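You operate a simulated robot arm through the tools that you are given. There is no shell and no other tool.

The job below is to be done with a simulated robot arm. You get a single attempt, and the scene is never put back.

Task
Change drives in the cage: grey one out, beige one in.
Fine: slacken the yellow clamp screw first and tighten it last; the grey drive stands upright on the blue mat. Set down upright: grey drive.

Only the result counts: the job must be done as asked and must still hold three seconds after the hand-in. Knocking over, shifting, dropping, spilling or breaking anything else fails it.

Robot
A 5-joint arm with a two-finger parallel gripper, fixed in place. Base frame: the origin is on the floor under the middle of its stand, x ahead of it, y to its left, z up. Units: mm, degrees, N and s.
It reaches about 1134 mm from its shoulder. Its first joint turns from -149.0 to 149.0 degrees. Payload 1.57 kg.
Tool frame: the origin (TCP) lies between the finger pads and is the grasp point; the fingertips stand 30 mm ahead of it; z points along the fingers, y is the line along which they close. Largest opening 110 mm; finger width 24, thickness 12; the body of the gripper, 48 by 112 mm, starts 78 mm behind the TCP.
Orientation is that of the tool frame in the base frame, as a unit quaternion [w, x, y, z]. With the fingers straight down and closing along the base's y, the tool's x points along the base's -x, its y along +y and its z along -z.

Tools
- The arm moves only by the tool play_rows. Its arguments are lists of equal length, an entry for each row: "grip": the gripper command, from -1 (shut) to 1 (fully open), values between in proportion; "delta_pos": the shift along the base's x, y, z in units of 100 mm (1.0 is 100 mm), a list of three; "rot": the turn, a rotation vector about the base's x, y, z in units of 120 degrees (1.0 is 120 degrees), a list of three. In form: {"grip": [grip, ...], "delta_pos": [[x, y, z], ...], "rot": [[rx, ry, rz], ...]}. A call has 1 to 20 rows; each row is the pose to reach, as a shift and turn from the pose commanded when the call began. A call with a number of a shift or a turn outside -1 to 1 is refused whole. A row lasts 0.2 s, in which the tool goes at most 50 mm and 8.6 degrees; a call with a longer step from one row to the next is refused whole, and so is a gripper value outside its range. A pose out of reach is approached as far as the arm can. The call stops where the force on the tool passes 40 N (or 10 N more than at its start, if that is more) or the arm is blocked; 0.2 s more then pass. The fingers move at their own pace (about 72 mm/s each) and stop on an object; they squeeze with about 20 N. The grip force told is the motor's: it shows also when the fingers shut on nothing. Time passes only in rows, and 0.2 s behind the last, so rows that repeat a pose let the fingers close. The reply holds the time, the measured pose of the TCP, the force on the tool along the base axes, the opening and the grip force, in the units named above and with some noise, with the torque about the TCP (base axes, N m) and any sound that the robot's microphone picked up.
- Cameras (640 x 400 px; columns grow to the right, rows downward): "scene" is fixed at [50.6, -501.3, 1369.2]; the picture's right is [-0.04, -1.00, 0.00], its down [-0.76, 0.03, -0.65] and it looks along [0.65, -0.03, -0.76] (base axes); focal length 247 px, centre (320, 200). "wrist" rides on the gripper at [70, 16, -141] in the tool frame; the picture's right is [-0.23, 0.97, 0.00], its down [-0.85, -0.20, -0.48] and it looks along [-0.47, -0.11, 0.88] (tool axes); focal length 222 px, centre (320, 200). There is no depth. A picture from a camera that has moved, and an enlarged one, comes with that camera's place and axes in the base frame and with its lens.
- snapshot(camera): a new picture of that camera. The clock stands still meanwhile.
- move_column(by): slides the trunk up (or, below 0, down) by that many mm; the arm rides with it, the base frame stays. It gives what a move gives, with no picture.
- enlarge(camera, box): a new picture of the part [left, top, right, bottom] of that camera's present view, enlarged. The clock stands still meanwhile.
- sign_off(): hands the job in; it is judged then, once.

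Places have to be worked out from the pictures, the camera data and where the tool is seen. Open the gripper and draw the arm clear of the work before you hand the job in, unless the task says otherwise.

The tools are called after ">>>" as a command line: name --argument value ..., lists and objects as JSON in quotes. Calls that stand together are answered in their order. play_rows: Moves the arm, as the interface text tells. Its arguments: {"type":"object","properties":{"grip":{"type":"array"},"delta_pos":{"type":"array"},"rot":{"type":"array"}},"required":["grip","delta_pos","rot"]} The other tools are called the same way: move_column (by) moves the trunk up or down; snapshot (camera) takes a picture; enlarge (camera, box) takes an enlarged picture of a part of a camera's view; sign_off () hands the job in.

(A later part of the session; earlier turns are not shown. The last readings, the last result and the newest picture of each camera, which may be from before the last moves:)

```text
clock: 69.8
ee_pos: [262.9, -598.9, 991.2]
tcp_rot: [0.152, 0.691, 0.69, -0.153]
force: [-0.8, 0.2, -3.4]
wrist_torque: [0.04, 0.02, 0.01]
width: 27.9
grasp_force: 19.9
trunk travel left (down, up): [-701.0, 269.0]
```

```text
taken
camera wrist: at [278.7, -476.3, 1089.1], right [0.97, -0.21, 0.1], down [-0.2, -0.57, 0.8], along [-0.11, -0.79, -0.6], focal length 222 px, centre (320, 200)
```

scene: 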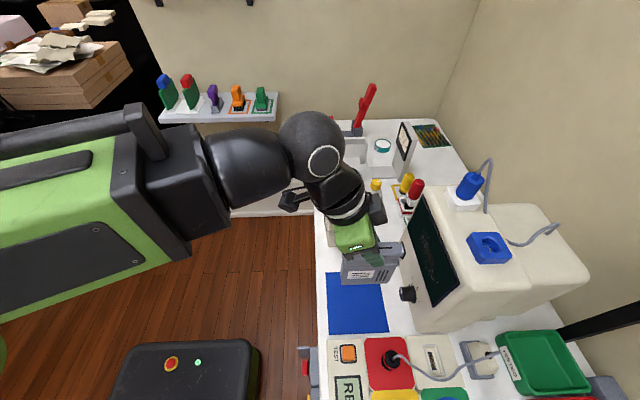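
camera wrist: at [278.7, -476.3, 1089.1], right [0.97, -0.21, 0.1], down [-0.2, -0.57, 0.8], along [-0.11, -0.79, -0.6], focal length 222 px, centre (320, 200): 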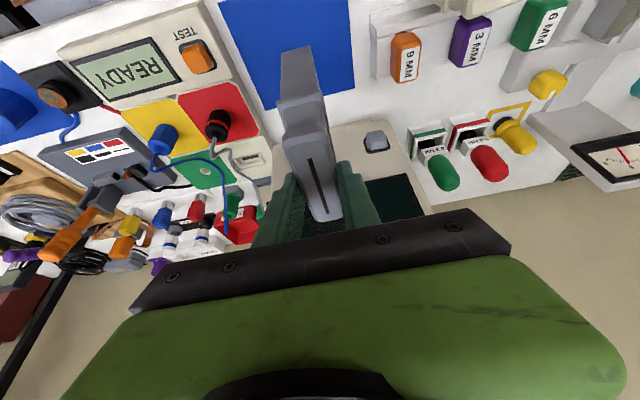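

The drive hangs straight above the mat, ~55 mm clear of the scope's knob. I'll lower 95 mm, then approach the mat in small steps.

>>> move_column --by -95

>>> enlarge --camera "scene" --box '[310, 220, 430, 345]'

>>> snapshot --camera "wrist"

```text
clock: 71.1
ee_pos: [263.0, -599.9, 894.3]
tcp_rot: [0.153, 0.69, 0.691, -0.153]
force: [0.0, 0.3, -3.1]
wrist_torque: [0.03, 0.0, 0.01]
width: 27.6
grasp_force: 20.0
trunk travel left (down, up): [-606.0, 364.0]
```

```text
3.20 times, centred on (370, 282) of scene
camera zoom: at [50.6, -501.3, 1369.2], right [-0.04, -1.0, 0.0], down [-0.76, 0.03, -0.65], along [0.65, -0.03, -0.76], focal length 791 px, centre (160, -64)
```

zoom: 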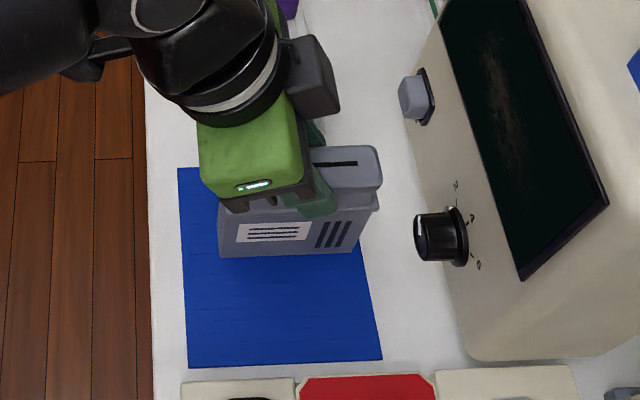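

```text
taken
camera wrist: at [278.7, -476.3, 994.1], right [0.97, -0.21, 0.1], down [-0.2, -0.57, 0.8], along [-0.11, -0.79, -0.6], focal length 222 px, centre (320, 200)
```

wrist: 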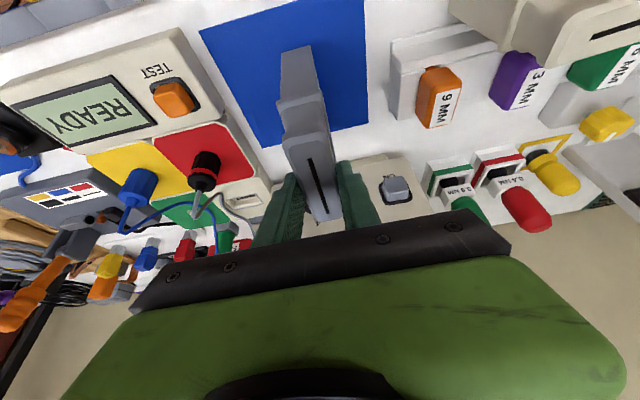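

The drive's bottom is ~20 mm above the mat and slightly right of its centre. I'll shift (−8,+8) mm and lower 14 mm.

>>> play_rows --grip '[-1, -1]' --delta_pos '[[-0.04, 0.04, 0], [-0.08, 0.08, 0]]' --rot '[[0, 0, 0], [0, 0, 0]]'

>>> move_column --by -14

>>> enlarge --camera "scene" --box '[310, 220, 430, 345]'

```text
clock: 71.7
ee_pos: [253.6, -589.2, 895.0]
tcp_rot: [0.153, 0.69, 0.691, -0.153]
force: [0.0, 0.0, -1.6]
wrist_torque: [-0.01, -0.02, -0.02]
width: 27.9
grasp_force: 19.2
trunk travel left (down, up): [-606.0, 364.0]
```

```text
clock: 72.3
ee_pos: [253.7, -591.9, 880.8]
tcp_rot: [0.153, 0.69, 0.691, -0.154]
force: [0.8, 0.9, -1.7]
wrist_torque: [0.0, 0.03, 0.01]
width: 27.4
grasp_force: 19.9
trunk travel left (down, up): [-592.0, 378.0]
```

```text
3.20 times, centred on (370, 282) of scene
camera zoom: at [50.6, -501.3, 1369.2], right [-0.04, -1.0, 0.0], down [-0.76, 0.03, -0.65], along [0.65, -0.03, -0.76], focal length 791 px, centre (160, -64)
```

zoom: 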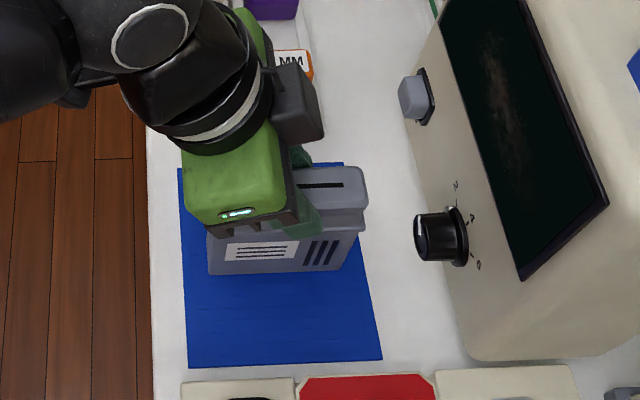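

Nicely centred on the mat now. I'll lower in small steps watching for contact force.

>>> move_column --by -4

>>> move_column --by -2

>>> move_column --by -1

```text
clock: 72.8
ee_pos: [253.4, -590.2, 877.1]
tcp_rot: [0.153, 0.69, 0.69, -0.153]
force: [-0.5, -0.5, 1.2]
wrist_torque: [-0.23, 0.04, 0.01]
width: 27.5
grasp_force: 19.7
trunk travel left (down, up): [-588.0, 382.0]
```

```text
clock: 73.3
ee_pos: [254.7, -590.2, 876.0]
tcp_rot: [0.154, 0.69, 0.69, -0.154]
force: [1.6, -3.1, 15.6]
wrist_torque: [-0.34, -0.05, -0.01]
width: 27.8
grasp_force: 19.6
trunk travel left (down, up): [-586.0, 384.0]
```

```text
clock: 73.8
ee_pos: [253.8, -590.7, 875.2]
tcp_rot: [0.153, 0.691, 0.69, -0.155]
force: [1.4, -2.2, 15.7]
wrist_torque: [-0.34, -0.01, 0.02]
width: 27.4
grasp_force: 19.8
trunk travel left (down, up): [-585.0, 385.0]
```

The drive is standing on the mat (contact force ~15 N with slight slip). I'll ease up 0.5 mm and release.

>>> move_column --by 0.5

>>> play_rows --grip '[-0.4, -0.3, -0.1, 0.1, 0.3, 0.3]' --delta_pos '[[0, 0, 0], [0, 0, 0], [0, 0, 0], [0, 0, 0], [0, 0, 0], [0, 0, 0]]' --rot '[[0, 0, 0], [0, 0, 0], [0, 0, 0], [0, 0, 0], [0, 0, 0], [0, 0, 0]]'

>>> enlarge --camera "wrist" --box '[200, 20, 440, 230]'

>>> enlarge --camera "scene" --box '[310, 220, 430, 345]'

```text
clock: 74.3
ee_pos: [253.8, -589.5, 873.3]
tcp_rot: [0.153, 0.691, 0.69, -0.153]
force: [-0.2, -1.3, 6.1]
wrist_torque: [-0.49, -0.05, 0.01]
width: 27.6
grasp_force: 19.4
trunk travel left (down, up): [-586.0, 384.0]
```

```text
clock: 75.7
ee_pos: [255.2, -591.2, 874.0]
tcp_rot: [0.153, 0.691, 0.69, -0.153]
force: [-0.6, -0.5, 0.9]
wrist_torque: [0.02, -0.02, -0.01]
width: 71.7
grasp_force: 0.2
trunk travel left (down, up): [-586.0, 384.0]
```

```text
1.90 times, centred on (320, 125) of wrist
camera zoom: at [270.8, -468.3, 973.6], right [0.97, -0.21, 0.1], down [-0.2, -0.57, 0.8], along [-0.11, -0.79, -0.6], focal length 423 px, centre (320, 343)
```

zoom: 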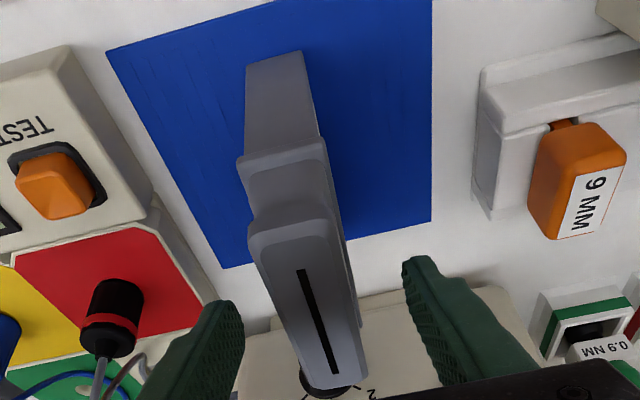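

```text
3.20 times, centred on (370, 282) of scene
camera zoom: at [50.6, -501.3, 1369.2], right [-0.04, -1.0, 0.0], down [-0.76, 0.03, -0.65], along [0.65, -0.03, -0.76], focal length 791 px, centre (160, -64)
```

zoom: 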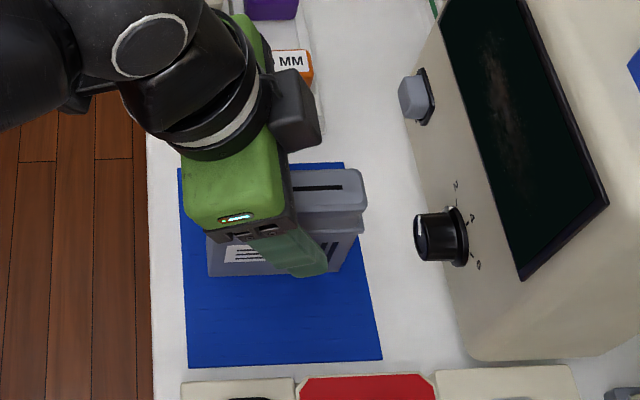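

The grey drive stands upright on the mat. I'll raise the trunk 140 mm clear of it and confirm.

>>> move_column --by 140

>>> play_rows --grip '[0.3, 0.3, 0.3, 0.3, 0.3, 0.3, 0.3, 0.3, 0.3, 0.3, 0.3, 0.3]' --delta_pos '[[0.08, 0.02, 0], [0.16, 0.05, 0], [0.25, 0.08, 0], [0.33, 0.1, 0], [0.41, 0.13, 0], [0.5, 0.16, 0], [0.58, 0.2, 0], [0.66, 0.24, 0], [0.75, 0.28, 0], [0.83, 0.32, 0], [0.91, 0.36, 0], [1.0, 0.4, 0]]' --rot '[[0, 0, 0.0652], [0, 0, 0.1304], [0, 0, 0.1956], [0, 0, 0.2608], [0, 0, 0.326], [0, 0, 0.3913], [0, 0, 0.4565], [0, 0, 0.5217], [0, 0, 0.5869], [0, 0, 0.6521], [0, 0, 0.7173], [0, 0, 0.7825]]'

>>> snapshot --camera "scene"

>>> snapshot --camera "wrist"

```text
clock: 77.4
ee_pos: [254.4, -591.1, 1013.3]
tcp_rot: [0.153, 0.69, 0.691, -0.153]
force: [-0.6, -0.5, -0.1]
wrist_torque: [0.01, 0.03, -0.02]
width: 71.4
grasp_force: 0.3
trunk travel left (down, up): [-726.0, 244.0]
```

```text
clock: 80.0
ee_pos: [354.9, -550.3, 1014.5]
tcp_rot: [0.218, -0.034, 0.975, 0.007]
force: [-0.5, -0.3, -0.1]
wrist_torque: [0.02, 0.0, 0.01]
width: 71.8
grasp_force: 0.1
trunk travel left (down, up): [-726.0, 244.0]
```

```text
taken
```

scene: 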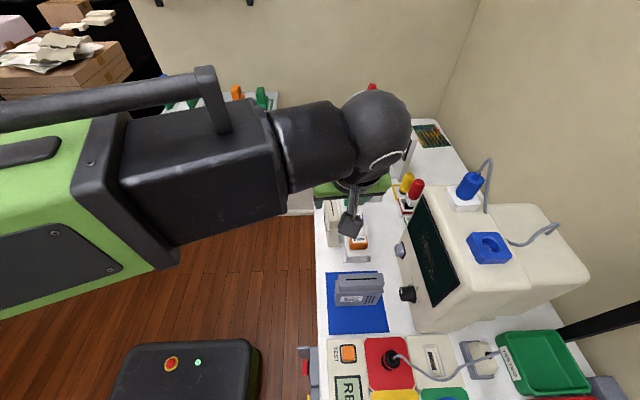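

```text
taken
camera wrist: at [230.8, -544.0, 1113.5], right [0.14, 0.99, 0.1], down [0.58, -0.16, 0.8], along [0.8, -0.05, -0.6], focal length 222 px, centre (320, 200)
```

wrist: 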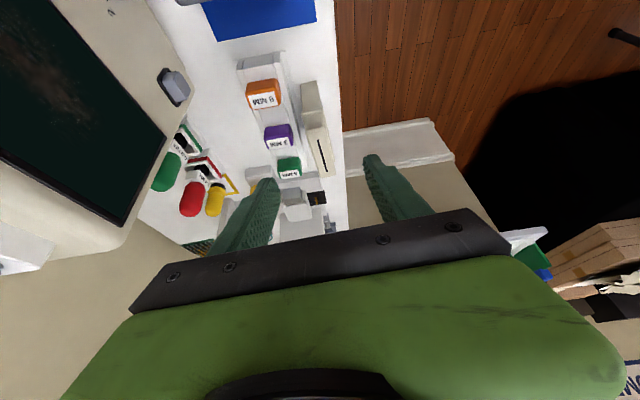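

The grey drive stands well on the mat. Now the tool is tilted toward +x; I'll enlarge the wrist view on the beige drive.

>>> enlarge --camera "wrist" --box '[240, 80, 400, 180]'

>>> enlarge --camera "scene" --box '[310, 240, 410, 345]'

```text
4.00 times, centred on (320, 130) of wrist
camera zoom: at [230.8, -544.0, 1113.5], right [0.14, 0.99, 0.1], down [0.58, -0.16, 0.8], along [0.8, -0.05, -0.6], focal length 888 px, centre (320, 480)
```

zoom: 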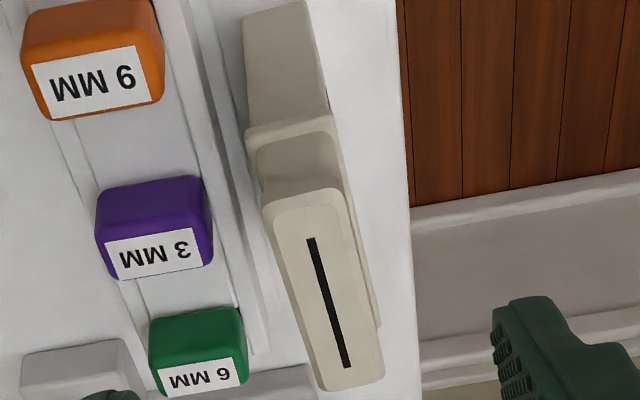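

```text
3.81 times, centred on (360, 292) of scene
camera zoom: at [50.6, -501.3, 1369.2], right [-0.04, -1.0, 0.0], down [-0.76, 0.03, -0.65], along [0.65, -0.03, -0.76], focal length 941 px, centre (168, -152)
```

zoom: 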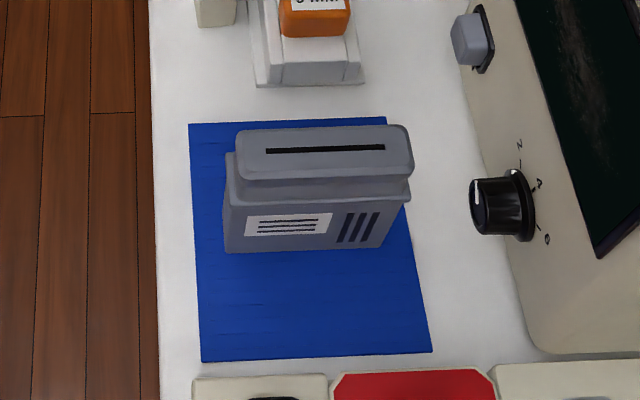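

Beige slot ends put its centre near (455,−548), axis ≈4° from x, top z≈870. I'll move +97 mm in x and +2 in y to get above it and look again.

>>> play_rows --grip '[0.3, 0.3, 0.3, 0.3]' --delta_pos '[[0.25, 0.0, 0], [0.5, 0.01, 0], [0.75, 0.02, 0], [0.97, 0.02, 0]]' --rot '[[0, 0, 0], [0, 0, 0], [0, 0, 0], [0, 0, 0]]'

>>> move_column --by -60

>>> snapshot --camera "wrist"

>>> enlarge --camera "wrist" --box '[240, 90, 400, 190]'

```text
clock: 81.0
ee_pos: [453.5, -547.4, 1014.6]
tcp_rot: [0.216, -0.033, 0.976, 0.007]
force: [-0.2, 0.1, -0.6]
wrist_torque: [-0.03, 0.01, -0.01]
width: 71.4
grasp_force: 0.1
trunk travel left (down, up): [-726.0, 244.0]
```

```text
clock: 82.0
ee_pos: [453.5, -547.7, 954.9]
tcp_rot: [0.216, -0.034, 0.976, 0.007]
force: [-0.6, 0.0, 0.2]
wrist_torque: [0.01, 0.01, -0.02]
width: 71.4
grasp_force: 0.2
trunk travel left (down, up): [-666.0, 304.0]
```

```text
taken
camera wrist: at [329.4, -539.5, 1053.7], right [0.14, 0.99, 0.1], down [0.58, -0.16, 0.8], along [0.8, -0.05, -0.6], focal length 222 px, centre (320, 200)
```

wrist: 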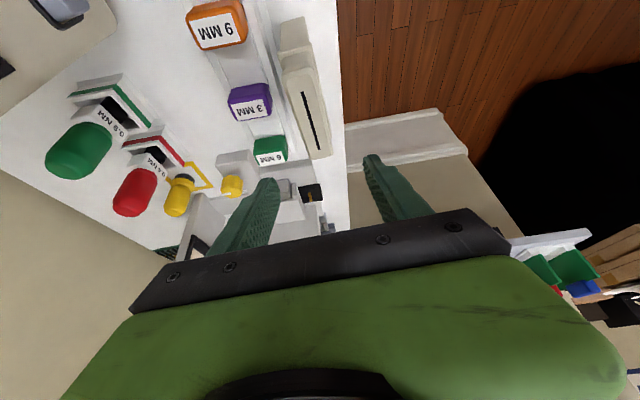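

```text
4.00 times, centred on (320, 140) of wrist
camera zoom: at [329.4, -539.5, 1053.7], right [0.14, 0.99, 0.1], down [0.58, -0.16, 0.8], along [0.8, -0.05, -0.6], focal length 888 px, centre (320, 440)
```

zoom: 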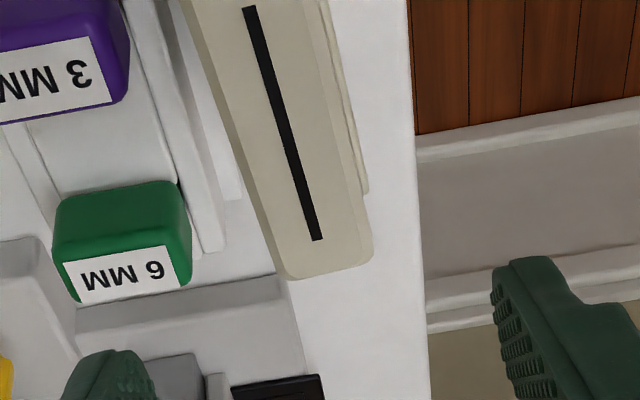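

In the tool frame the beige slot centre is (455.6,−547.4), angle ≈4.7°. I'll shift +2 mm in x, add 0.8° of yaw, lower 50 mm and check.

>>> play_rows --grip '[0.3, 0.3]' --delta_pos '[[0.02, 0.003, 0], [0.02, 0.003, 0]]' --rot '[[0, 0, 0.0067], [0, 0, 0.0067]]'

>>> move_column --by -50

>>> enlarge --camera "wrist" --box '[240, 120, 400, 220]'

>>> snapshot --camera "scene"

```text
clock: 82.6
ee_pos: [456.2, -547.0, 955.3]
tcp_rot: [0.216, -0.04, 0.975, 0.009]
force: [0.5, 0.0, 0.0]
wrist_torque: [0.01, 0.0, 0.0]
width: 71.9
grasp_force: 0.1
trunk travel left (down, up): [-666.0, 304.0]
```

```text
clock: 83.5
ee_pos: [455.6, -547.6, 904.0]
tcp_rot: [0.217, -0.04, 0.975, 0.009]
force: [0.3, 0.2, -0.4]
wrist_torque: [0.01, 0.0, 0.02]
width: 71.5
grasp_force: 0.0
trunk travel left (down, up): [-616.0, 354.0]
```

```text
4.00 times, centred on (320, 170) of wrist
camera zoom: at [331.4, -540.8, 1003.7], right [0.13, 0.99, 0.1], down [0.59, -0.15, 0.8], along [0.8, -0.04, -0.6], focal length 888 px, centre (320, 320)
```

zoom: 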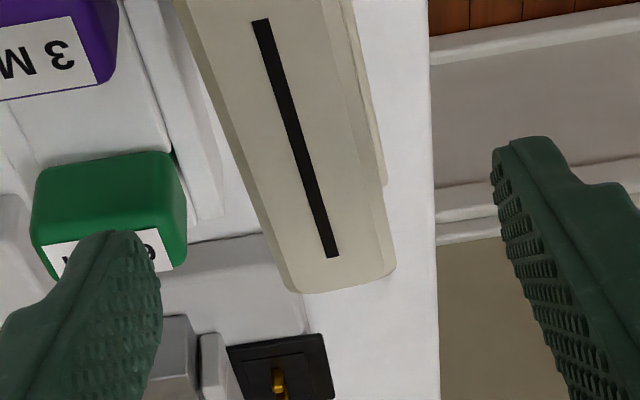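

```text
taken
```

scene: 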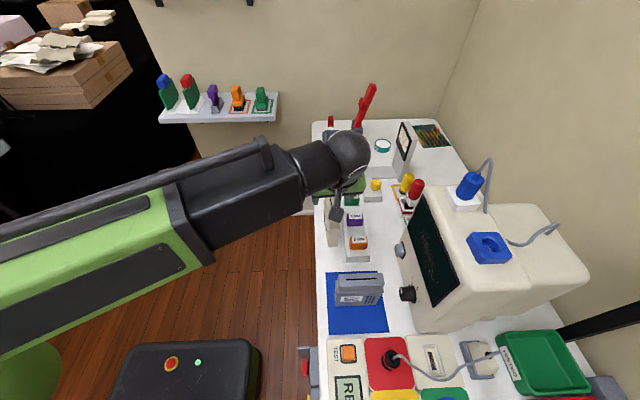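

Alignment holds: slot centre (455.7,−547.3) versus TCP (455.6,−547.6). I'll lower 30 mm to TCP z≈874 and check before closing.

>>> move_column --by -30

>>> enlarge --camera "wrist" --box '[240, 130, 400, 230]'

>>> enlarge --camera "scene" --box '[305, 170, 385, 260]'

```text
clock: 84.3
ee_pos: [454.1, -546.4, 875.3]
tcp_rot: [0.216, -0.04, 0.975, 0.009]
force: [0.5, 0.0, 0.3]
wrist_torque: [-0.01, 0.0, 0.03]
width: 71.5
grasp_force: 0.1
trunk travel left (down, up): [-586.0, 384.0]
```

```text
4.00 times, centred on (320, 180) of wrist
camera zoom: at [331.5, -540.8, 973.6], right [0.13, 0.99, 0.1], down [0.59, -0.15, 0.8], along [0.8, -0.04, -0.6], focal length 888 px, centre (320, 280)
```

zoom: 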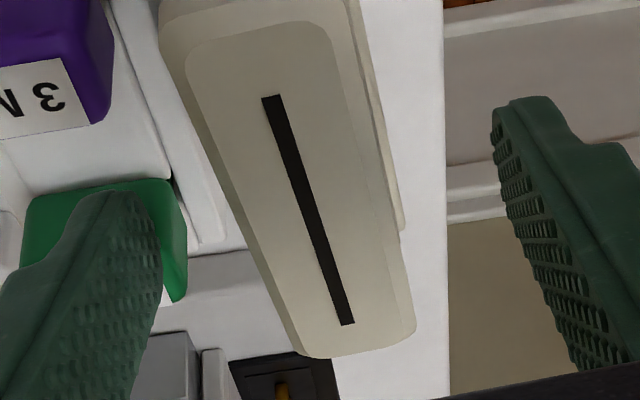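

```text
4.44 times, centred on (345, 215) of scene
camera zoom: at [50.6, -501.3, 1369.2], right [-0.04, -1.0, 0.0], down [-0.76, 0.03, -0.65], along [0.65, -0.03, -0.76], focal length 1098 px, centre (209, 133)
```

zoom: 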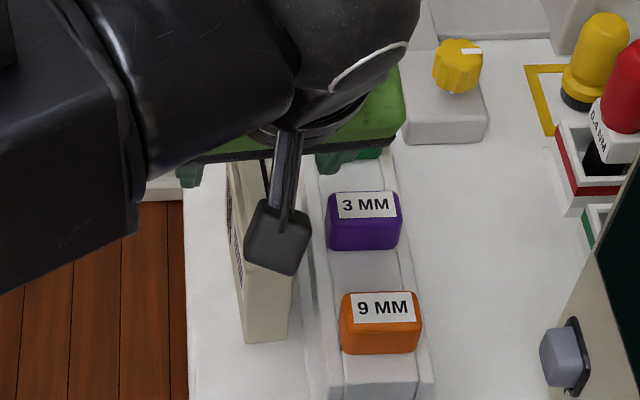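

The head sits ~3 mm lower relative to the tool than the grey one did; I'll lower 2.5 mm and close on it.

>>> move_column --by -2.5

>>> play_rows --grip '[-0.1, -0.3, -0.45, -1, -1, -1]' --delta_pos '[[0, 0, 0], [0, 0, 0], [0, 0, 0], [0, 0, 0], [0, 0, 0], [0, 0, 0]]' --rot '[[0, 0, 0], [0, 0, 0], [0, 0, 0], [0, 0, 0], [0, 0, 0], [0, 0, 0]]'

>>> enlarge --camera "wrist" --box '[240, 130, 400, 230]'

```text
clock: 84.8
ee_pos: [455.0, -547.7, 872.7]
tcp_rot: [0.217, -0.04, 0.975, 0.008]
force: [-0.1, -0.2, 0.0]
wrist_torque: [-0.04, -0.04, -0.01]
width: 71.6
grasp_force: 0.1
trunk travel left (down, up): [-583.0, 387.0]
```

```text
clock: 86.2
ee_pos: [456.8, -547.3, 872.1]
tcp_rot: [0.216, -0.039, 0.976, 0.009]
force: [0.1, -0.2, 0.3]
wrist_torque: [-0.03, -0.06, 0.03]
width: 27.8
grasp_force: 20.5
trunk travel left (down, up): [-583.0, 387.0]
```

```text
4.00 times, centred on (320, 180) of wrist
camera zoom: at [331.5, -540.8, 971.2], right [0.13, 0.99, 0.1], down [0.59, -0.15, 0.8], along [0.8, -0.04, -0.6], focal length 888 px, centre (320, 280)
```

zoom: 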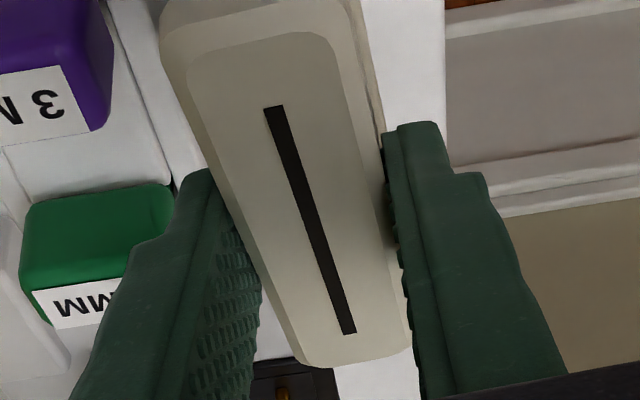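

Beige head gripped at 27.8 mm, with its centre ~3.4 mm nearer the wrist side and 2 mm higher in the grip than the grey was. I'll lift it 150 mm and check.

>>> move_column --by 10

>>> move_column --by 190

>>> snapshot --camera "scene"

>>> enlarge --camera "wrist" --box '[240, 90, 400, 230]'

```text
clock: 86.8
ee_pos: [454.8, -546.7, 880.6]
tcp_rot: [0.216, -0.04, 0.975, 0.009]
force: [-0.2, 0.2, -2.7]
wrist_torque: [0.01, -0.02, -0.02]
width: 27.6
grasp_force: 20.1
trunk travel left (down, up): [-593.0, 377.0]
```

```text
clock: 88.9
ee_pos: [455.2, -548.0, 1071.8]
tcp_rot: [0.216, -0.041, 0.975, 0.009]
force: [0.6, 0.6, -2.4]
wrist_torque: [-0.01, 0.02, -0.02]
width: 27.6
grasp_force: 19.8
trunk travel left (down, up): [-783.0, 187.0]
```

```text
taken
```

scene: 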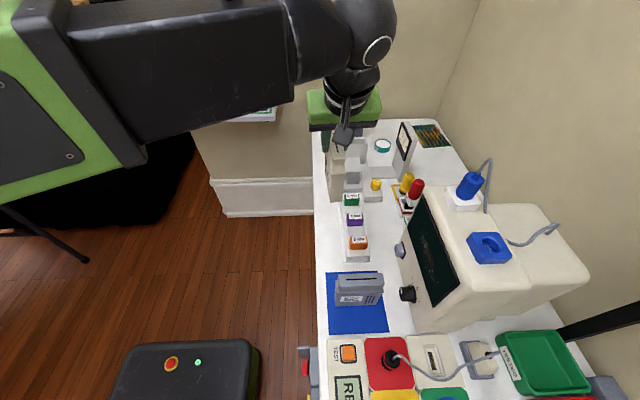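

```text
2.86 times, centred on (320, 160) of wrist
camera zoom: at [331.6, -541.0, 1171.0], right [0.13, 0.99, 0.1], down [0.59, -0.15, 0.8], along [0.8, -0.04, -0.6], focal length 635 px, centre (320, 314)
```

zoom: 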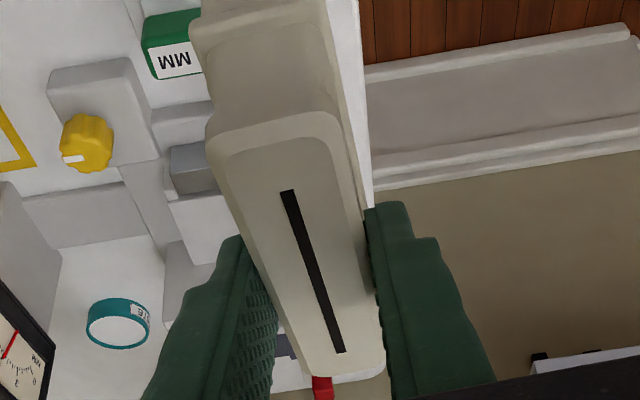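

Beige drive lifted, level and clear. I'll rotate it −94.7° about z (stripes toward −y, like the grey one) while moving +100 mm in x.

>>> play_rows --grip '[-1, -1, -1, -1, -1, -1, -1, -1, -1, -1, -1, -1]' --delta_pos '[[0.08, 0, 0], [0.16, 0, 0], [0.25, 0, 0], [0.33, 0, 0], [0.41, 0, 0], [0.5, 0, 0], [0.58, 0, 0], [0.66, 0, 0], [0.75, 0, 0], [0.83, 0, 0], [0.91, 0, 0], [1.0, 0, 0]]' --rot '[[0, 0, -0.0658], [0, 0, -0.1315], [0, 0, -0.1973], [0, 0, -0.263], [0, 0, -0.3288], [0, 0, -0.3946], [0, 0, -0.4603], [0, 0, -0.5261], [0, 0, -0.5918], [0, 0, -0.6576], [0, 0, -0.7234], [0, 0, -0.7891]]'

>>> play_rows --grip '[-1, -1, -1, -1, -1]' --delta_pos '[[0.15, -0.06, 0], [0.35, -0.14, 0], [0.57, -0.23, 0], [0.79, -0.32, 0], [1.0, -0.4, 0]]' --rot '[[0, 0, 0], [0, 0, 0], [0, 0, 0], [0, 0, 0], [0, 0, 0]]'

>>> snapshot --camera "scene"

>>> enlarge --camera "wrist" --box '[240, 90, 400, 230]'

```text
clock: 91.5
ee_pos: [555.5, -546.4, 1072.7]
tcp_rot: [0.153, 0.691, 0.69, -0.153]
force: [-0.1, 0.0, -2.3]
wrist_torque: [-0.03, 0.0, 0.02]
width: 27.9
grasp_force: 19.4
trunk travel left (down, up): [-783.0, 187.0]
```

```text
clock: 92.7
ee_pos: [657.4, -587.7, 1072.0]
tcp_rot: [0.153, 0.69, 0.69, -0.153]
force: [1.3, 0.3, -3.4]
wrist_torque: [0.01, -0.02, 0.02]
width: 28.1
grasp_force: 20.3
trunk travel left (down, up): [-783.0, 187.0]
```

```text
taken
```

scene: 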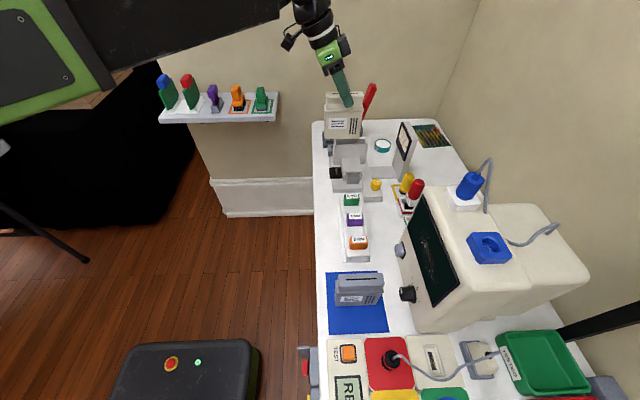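

```text
2.86 times, centred on (320, 160) of wrist
camera zoom: at [673.6, -464.9, 1170.8], right [0.97, -0.21, 0.1], down [-0.2, -0.57, 0.8], along [-0.11, -0.79, -0.6], focal length 635 px, centre (320, 314)
```

zoom: 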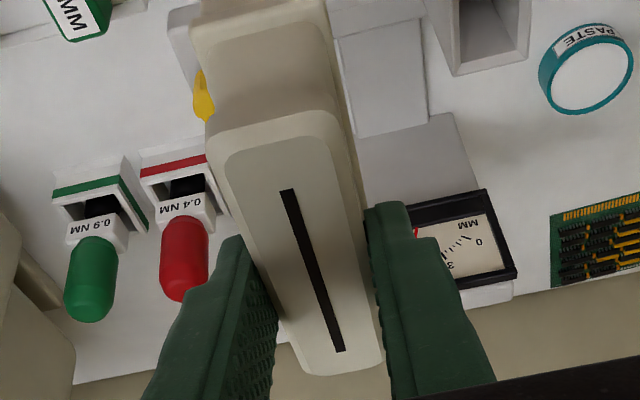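

The beige drive's −x face shows label left/stripes right, exactly like the grey drive did. I'll look at the empty cage before approaching it.

>>> enlarge --camera "wrist" --box '[310, 20, 430, 120]'

>>> enlarge --camera "scene" --box '[315, 85, 415, 190]'

```text
4.00 times, centred on (370, 70) of wrist
camera zoom: at [673.6, -464.9, 1170.8], right [0.97, -0.21, 0.1], down [-0.2, -0.57, 0.8], along [-0.11, -0.79, -0.6], focal length 888 px, centre (120, 720)
```

zoom: 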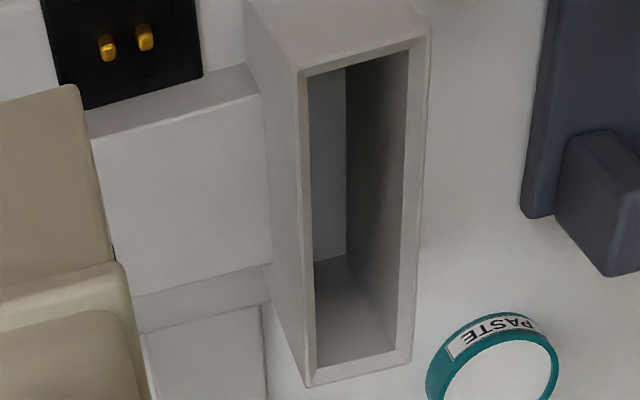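

```text
3.81 times, centred on (365, 138) of scene
camera zoom: at [50.6, -501.3, 1369.2], right [-0.04, -1.0, 0.0], down [-0.76, 0.03, -0.65], along [0.65, -0.03, -0.76], focal length 941 px, centre (149, 438)
```

zoom: 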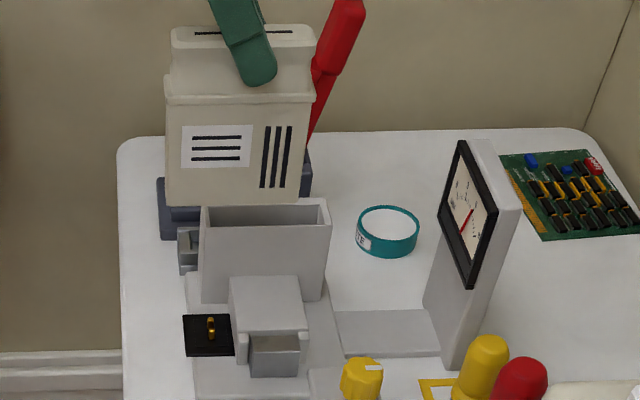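

The empty cage opening (chamfered, inner ≈30×103 mm) is centred near (756,−635), matching where the grey head was. I'll move to TCP (757,−636), still high above.

>>> play_rows --grip '[-1, -1, -1, -1, -1, -1]' --delta_pos '[[0.15, -0.07, 0], [0.35, -0.17, 0], [0.57, -0.28, 0], [0.79, -0.39, 0], [0.94, -0.46, 0], [0.998, -0.486, 0]]' --rot '[[0, 0, 0], [0, 0, 0], [0, 0, 0], [0, 0, 0], [0, 0, 0], [0, 0, 0]]'

>>> move_column --by -60

>>> snapshot --camera "wrist"

>>> enlarge --camera "scene" --box '[315, 70, 415, 175]'

```text
clock: 94.1
ee_pos: [755.0, -637.2, 1071.8]
tcp_rot: [0.154, 0.69, 0.69, -0.153]
force: [0.3, 1.0, -3.5]
wrist_torque: [0.03, 0.0, -0.02]
width: 27.7
grasp_force: 20.2
trunk travel left (down, up): [-783.0, 187.0]
```

```text
clock: 95.1
ee_pos: [755.4, -635.4, 1011.6]
tcp_rot: [0.154, 0.691, 0.69, -0.154]
force: [-0.3, -0.2, -2.4]
wrist_torque: [-0.01, 0.01, 0.0]
width: 27.7
grasp_force: 19.9
trunk travel left (down, up): [-723.0, 247.0]
```

```text
taken
camera wrist: at [771.2, -513.6, 1111.0], right [0.97, -0.21, 0.1], down [-0.2, -0.57, 0.8], along [-0.11, -0.79, -0.6], focal length 222 px, centre (320, 200)
```

wrist: 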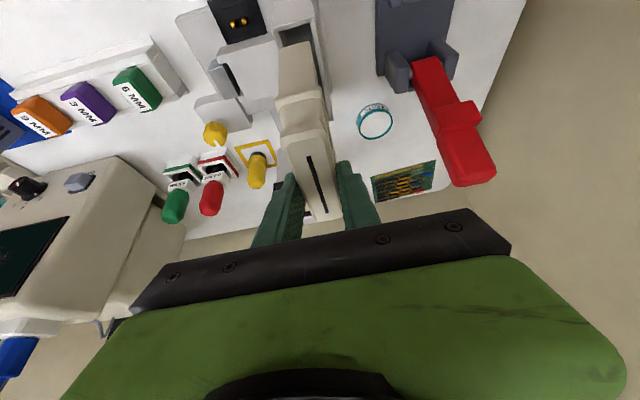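

```text
3.81 times, centred on (365, 122) of scene
camera zoom: at [50.6, -501.3, 1369.2], right [-0.04, -1.0, 0.0], down [-0.76, 0.03, -0.65], along [0.65, -0.03, -0.76], focal length 941 px, centre (149, 495)
```

zoom: 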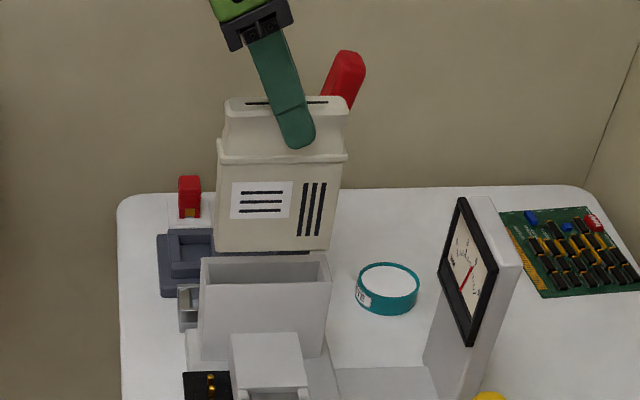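

The camera pose (less noisy) shows I'm 2 mm short in x compared with the grey grasp. I'll correct (+2,+0.6) mm and look at the cage around the drive's bottom.

>>> play_rows --grip '[-1, -1]' --delta_pos '[[0.02, 0.006, 0], [0.02, 0.006, 0]]' --rot '[[0, 0, 0], [0, 0, 0]]'

>>> enlarge --camera "wrist" --box '[230, 10, 390, 110]'

>>> enlarge --camera "scene" --box '[335, 115, 385, 165]'

```text
clock: 95.7
ee_pos: [755.6, -635.7, 1012.7]
tcp_rot: [0.154, 0.69, 0.69, -0.155]
force: [0.9, 0.2, -3.0]
wrist_torque: [0.0, -0.01, 0.01]
width: 27.8
grasp_force: 20.2
trunk travel left (down, up): [-723.0, 247.0]
```

```text
4.00 times, centred on (310, 60) of wrist
camera zoom: at [773.1, -512.4, 1110.9], right [0.97, -0.21, 0.1], down [-0.2, -0.57, 0.8], along [-0.11, -0.79, -0.6], focal length 888 px, centre (360, 760)
```

zoom: 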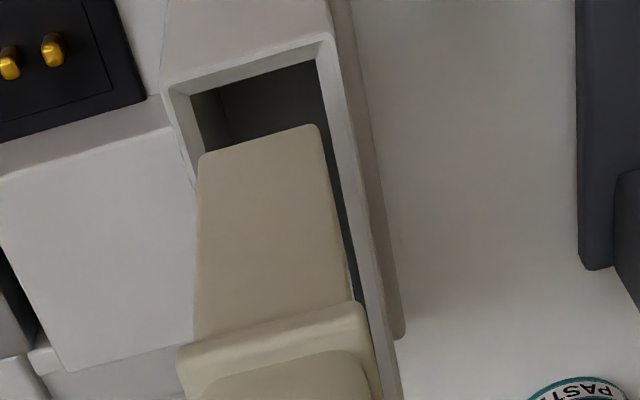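

```text
8.00 times, centred on (360, 140) of scene
camera zoom: at [50.6, -501.3, 1369.2], right [-0.04, -1.0, 0.0], down [-0.76, 0.03, -0.65], along [0.65, -0.03, -0.76], focal length 1976 px, centre (0, 680)
```

zoom: 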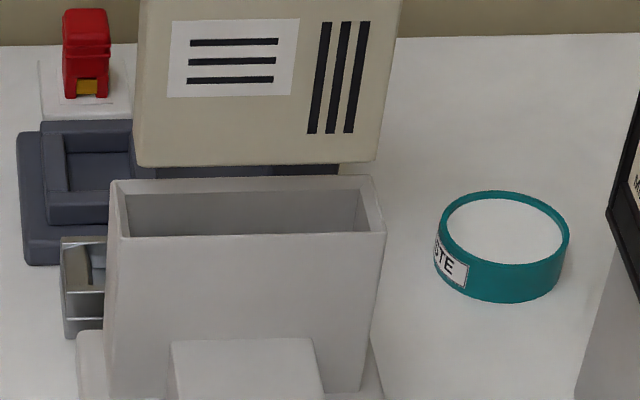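

Measured ends suggest the drive body may be ~3 mm too far toward −y relative to the cage opening. I'll recheck the slot position in the grip now, to compare directly with the grey drive's image.

>>> enlarge --camera "wrist" --box '[240, 130, 400, 230]'

>>> enlarge --camera "wrist" --box '[250, 20, 350, 82]'

>>> enlarge --camera "scene" --box '[335, 85, 385, 165]'

```text
4.00 times, centred on (320, 180) of wrist
camera zoom: at [773.1, -512.4, 1110.9], right [0.97, -0.21, 0.1], down [-0.2, -0.57, 0.8], along [-0.11, -0.79, -0.6], focal length 888 px, centre (320, 280)
```

zoom: 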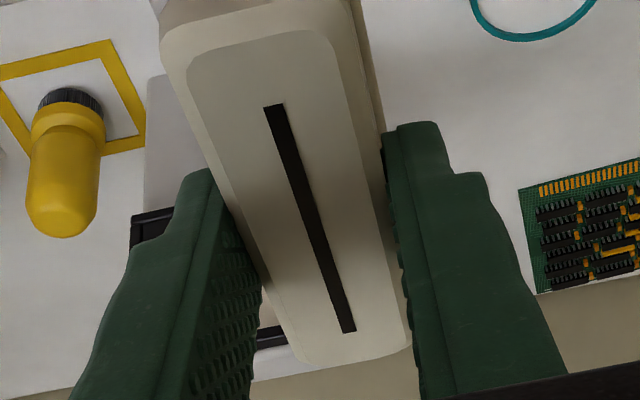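

```text
6.40 times, centred on (300, 51) of wrist
camera zoom: at [773.1, -512.4, 1110.9], right [0.97, -0.21, 0.1], down [-0.2, -0.57, 0.8], along [-0.11, -0.79, -0.6], focal length 1422 px, centre (448, 1154)
```

zoom: 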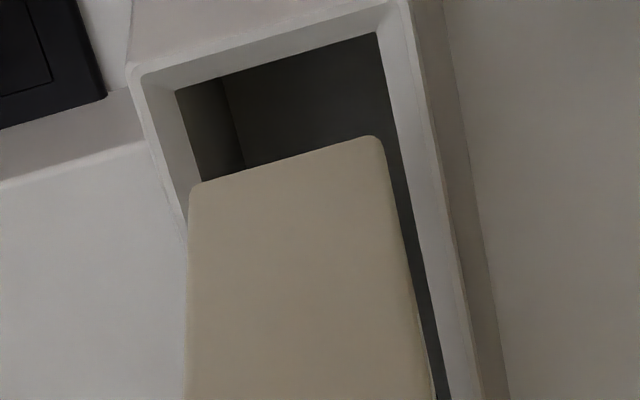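

```text
5.00 times, centred on (360, 125) of scene
camera zoom: at [50.6, -501.3, 1369.2], right [-0.04, -1.0, 0.0], down [-0.76, 0.03, -0.65], along [0.65, -0.03, -0.76], focal length 1235 px, centre (120, 575)
```

zoom: 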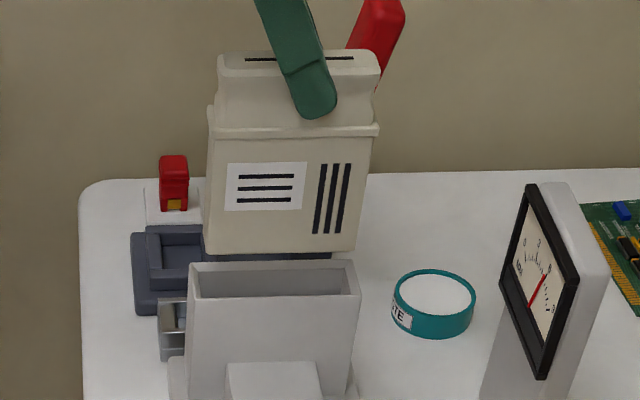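

The slot is unchanged in the grip, and comparing scene pixels the beige body sits where the grey one did when lifted (within ~1 mm). I'll lower 20 mm to just above the rim and inspect.

>>> move_column --by -20

>>> enlarge --camera "wrist" --box '[250, 20, 350, 82]'

>>> enlarge --camera "scene" --box '[335, 110, 385, 160]'

```text
clock: 96.3
ee_pos: [756.9, -635.8, 993.1]
tcp_rot: [0.154, 0.69, 0.69, -0.154]
force: [0.2, 0.3, -2.6]
wrist_torque: [-0.01, 0.01, 0.01]
width: 27.6
grasp_force: 20.2
trunk travel left (down, up): [-703.0, 267.0]
```

```text
6.40 times, centred on (300, 51) of wrist
camera zoom: at [773.0, -512.4, 1090.9], right [0.97, -0.21, 0.1], down [-0.2, -0.57, 0.8], along [-0.11, -0.79, -0.6], focal length 1422 px, centre (448, 1154)
```

zoom: 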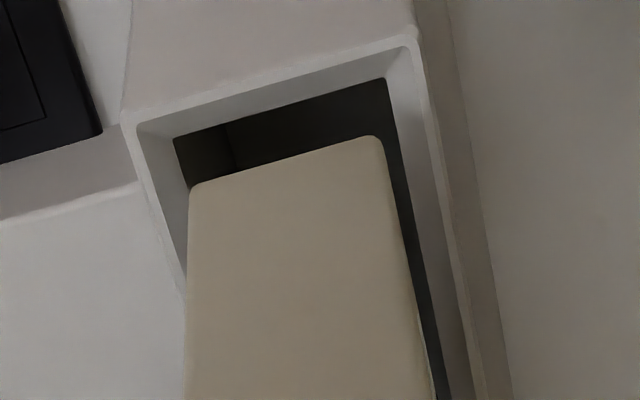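

```text
8.00 times, centred on (360, 135) of scene
camera zoom: at [50.6, -501.3, 1369.2], right [-0.04, -1.0, 0.0], down [-0.76, 0.03, -0.65], along [0.65, -0.03, -0.76], focal length 1976 px, centre (0, 720)
```

zoom: 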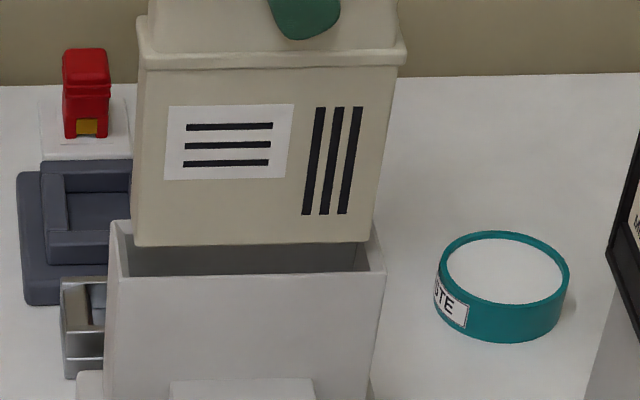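

Compared pixel-for-pixel with the grey drive as it left the cage, the beige one is lined up. I'll lower in small steps and watch the forces as it enters.

>>> move_column --by -6

>>> move_column --by -4

>>> enlarge --camera "scene" --box '[335, 110, 385, 160]'

>>> enlarge --camera "wrist" --box '[250, 20, 350, 82]'

```text
clock: 96.9
ee_pos: [756.3, -635.1, 986.1]
tcp_rot: [0.153, 0.69, 0.69, -0.153]
force: [-0.6, 0.0, -2.4]
wrist_torque: [0.01, 0.0, -0.02]
width: 27.9
grasp_force: 19.7
trunk travel left (down, up): [-697.0, 273.0]
```

```text
clock: 97.4
ee_pos: [756.5, -635.6, 982.2]
tcp_rot: [0.154, 0.69, 0.69, -0.154]
force: [-0.3, -0.5, -1.8]
wrist_torque: [0.0, 0.03, 0.02]
width: 27.7
grasp_force: 20.1
trunk travel left (down, up): [-693.0, 277.0]
```

```text
8.00 times, centred on (360, 135) of scene
camera zoom: at [50.6, -501.3, 1369.2], right [-0.04, -1.0, 0.0], down [-0.76, 0.03, -0.65], along [0.65, -0.03, -0.76], focal length 1976 px, centre (0, 720)
```

zoom: 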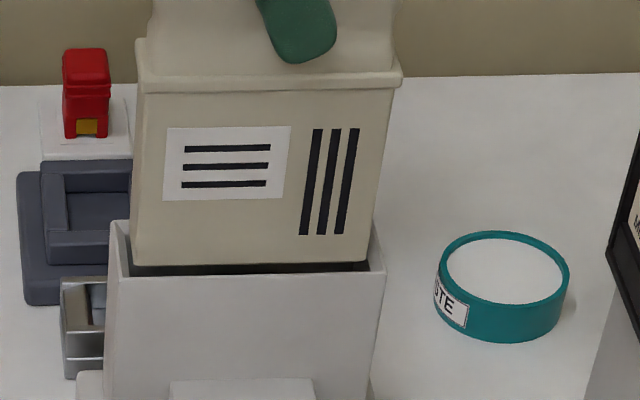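

```text
6.40 times, centred on (300, 51) of wrist
camera zoom: at [773.0, -512.4, 1080.9], right [0.97, -0.21, 0.1], down [-0.2, -0.57, 0.8], along [-0.11, -0.79, -0.6], focal length 1422 px, centre (448, 1154)
```

zoom: 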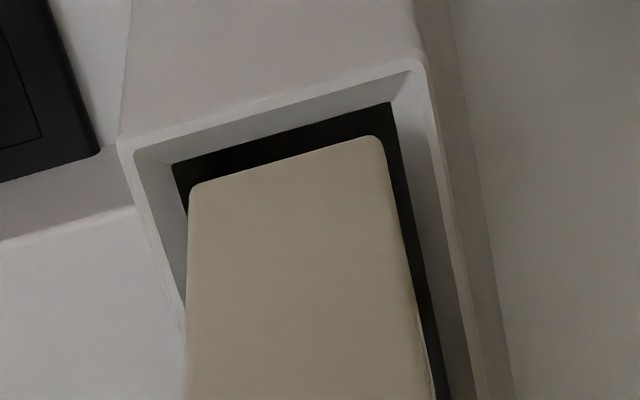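

It's entering the opening with visible gaps on both sides and no side force. I'll keep lowering in 8–10 mm steps.

>>> move_column --by -8

>>> move_column --by -10

>>> move_column --by -10

>>> enlarge --camera "scene" --box '[335, 110, 385, 160]'

```text
clock: 98.0
ee_pos: [756.5, -636.3, 974.3]
tcp_rot: [0.153, 0.69, 0.69, -0.154]
force: [-0.6, 0.1, -2.5]
wrist_torque: [-0.04, 0.0, 0.01]
width: 27.9
grasp_force: 20.1
trunk travel left (down, up): [-685.0, 285.0]
```

```text
clock: 98.6
ee_pos: [756.3, -635.0, 964.0]
tcp_rot: [0.153, 0.69, 0.691, -0.153]
force: [0.0, 0.7, -2.8]
wrist_torque: [-0.01, -0.01, 0.01]
width: 27.4
grasp_force: 20.1
trunk travel left (down, up): [-675.0, 295.0]
```

```text
clock: 99.1
ee_pos: [756.6, -635.7, 954.8]
tcp_rot: [0.154, 0.69, 0.69, -0.153]
force: [0.2, 0.2, -2.7]
wrist_torque: [0.01, -0.02, 0.04]
width: 27.6
grasp_force: 19.3
trunk travel left (down, up): [-665.0, 305.0]
```

```text
8.00 times, centred on (360, 135) of scene
camera zoom: at [50.6, -501.3, 1369.2], right [-0.04, -1.0, 0.0], down [-0.76, 0.03, -0.65], along [0.65, -0.03, -0.76], focal length 1976 px, centre (0, 720)
```

zoom: 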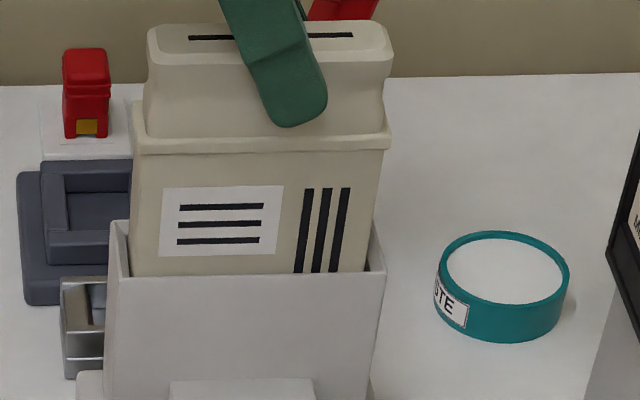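

It slides in freely with no contact force. I'll lower another 40 mm in two steps.

>>> move_column --by -20

>>> move_column --by -20

>>> enlarge --camera "scene" --box '[335, 110, 385, 160]'

>>> enlarge --camera "wrist" --box '[240, 60, 400, 230]'

```text
clock: 99.8
ee_pos: [756.3, -633.7, 934.1]
tcp_rot: [0.153, 0.691, 0.69, -0.155]
force: [-0.4, 0.3, -3.1]
wrist_torque: [-0.02, -0.02, 0.05]
width: 27.5
grasp_force: 19.6
trunk travel left (down, up): [-645.0, 325.0]
```

```text
clock: 100.5
ee_pos: [755.8, -635.5, 913.4]
tcp_rot: [0.154, 0.69, 0.69, -0.154]
force: [0.0, -0.6, -2.2]
wrist_torque: [0.02, 0.02, 0.0]
width: 27.7
grasp_force: 20.2
trunk travel left (down, up): [-625.0, 345.0]
```

```text
8.00 times, centred on (360, 135) of scene
camera zoom: at [50.6, -501.3, 1369.2], right [-0.04, -1.0, 0.0], down [-0.76, 0.03, -0.65], along [0.65, -0.03, -0.76], focal length 1976 px, centre (0, 720)
```

zoom: 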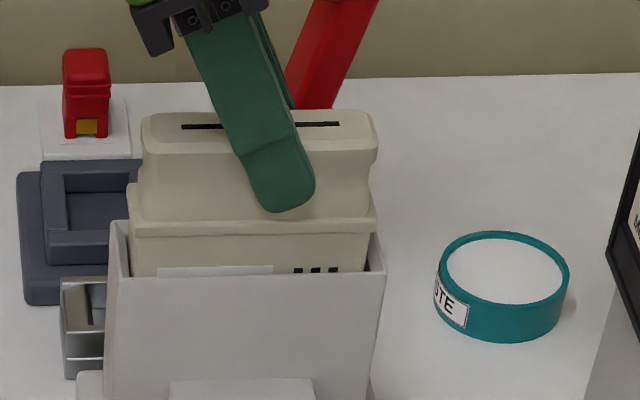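

```text
2.35 times, centred on (320, 145) of wrist
camera zoom: at [773.0, -512.4, 1012.9], right [0.97, -0.21, 0.1], down [-0.2, -0.57, 0.8], along [-0.11, -0.79, -0.6], focal length 523 px, centre (320, 329)
```

zoom: 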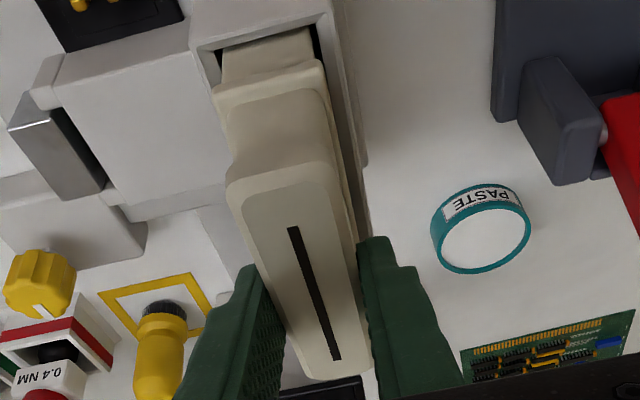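

Nearly seated; the grey drive seated at trunk −611, so I expect ~−609 here. I'll lower 10 mm, then creep.

>>> move_column --by -10

>>> move_column --by -3

>>> move_column --by -2

>>> enlarge --camera "scene" --box '[335, 110, 385, 160]'

```text
clock: 101.1
ee_pos: [757.0, -635.8, 903.9]
tcp_rot: [0.154, 0.691, 0.69, -0.153]
force: [0.9, -1.2, -5.5]
wrist_torque: [-0.33, 0.03, 0.0]
width: 27.9
grasp_force: 20.0
trunk travel left (down, up): [-615.0, 355.0]
```

```text
clock: 101.6
ee_pos: [757.0, -635.9, 900.0]
tcp_rot: [0.154, 0.69, 0.691, -0.153]
force: [1.9, -2.1, -2.2]
wrist_torque: [-0.44, -0.11, 0.05]
width: 27.7
grasp_force: 20.4
trunk travel left (down, up): [-612.0, 358.0]
```

```text
clock: 102.1
ee_pos: [757.9, -636.5, 898.9]
tcp_rot: [0.154, 0.69, 0.69, -0.153]
force: [2.8, -5.7, -2.0]
wrist_torque: [-0.62, -0.12, 0.05]
width: 27.9
grasp_force: 19.9
trunk travel left (down, up): [-610.0, 360.0]
```

```text
8.00 times, centred on (360, 135) of scene
camera zoom: at [50.6, -501.3, 1369.2], right [-0.04, -1.0, 0.0], down [-0.76, 0.03, -0.65], along [0.65, -0.03, -0.76], focal length 1976 px, centre (0, 720)
```

zoom: 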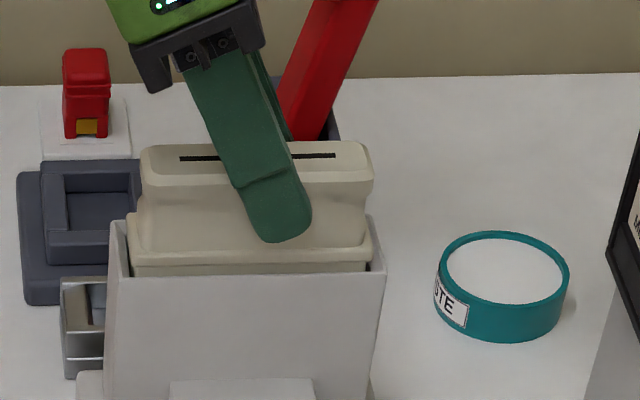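

By pixel comparison the beige head top is already at the grey drive's seated height (±1 mm). I'll creep 1 mm at a time for the seating contact.

>>> move_column --by -1

>>> move_column --by -1

>>> enlarge --camera "scene" --box '[325, 115, 405, 165]'

```text
clock: 102.6
ee_pos: [756.8, -636.3, 897.3]
tcp_rot: [0.155, 0.69, 0.69, -0.153]
force: [8.1, -8.1, 8.4]
wrist_torque: [0.08, -0.08, 0.02]
width: 27.7
grasp_force: 19.3
trunk travel left (down, up): [-609.0, 361.0]
```

```text
clock: 103.1
ee_pos: [757.8, -634.8, 897.2]
tcp_rot: [0.154, 0.691, 0.69, -0.153]
force: [11.0, -9.6, 14.8]
wrist_torque: [-0.31, -0.18, 0.01]
width: 27.8
grasp_force: 19.6
trunk travel left (down, up): [-608.0, 362.0]
```

```text
8.00 times, centred on (365, 140) of scene
camera zoom: at [50.6, -501.3, 1369.2], right [-0.04, -1.0, 0.0], down [-0.76, 0.03, -0.65], along [0.65, -0.03, -0.76], focal length 1976 px, centre (-40, 680)
```

zoom: 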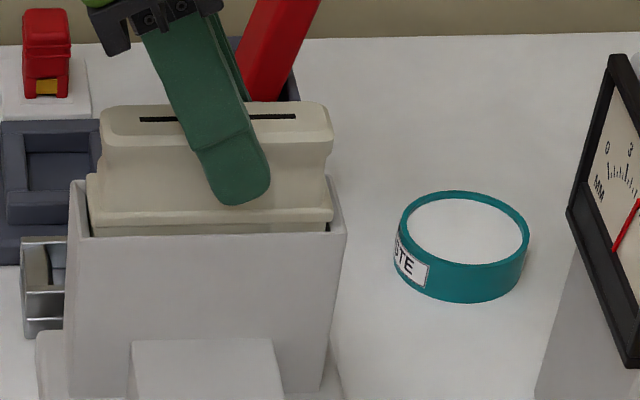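

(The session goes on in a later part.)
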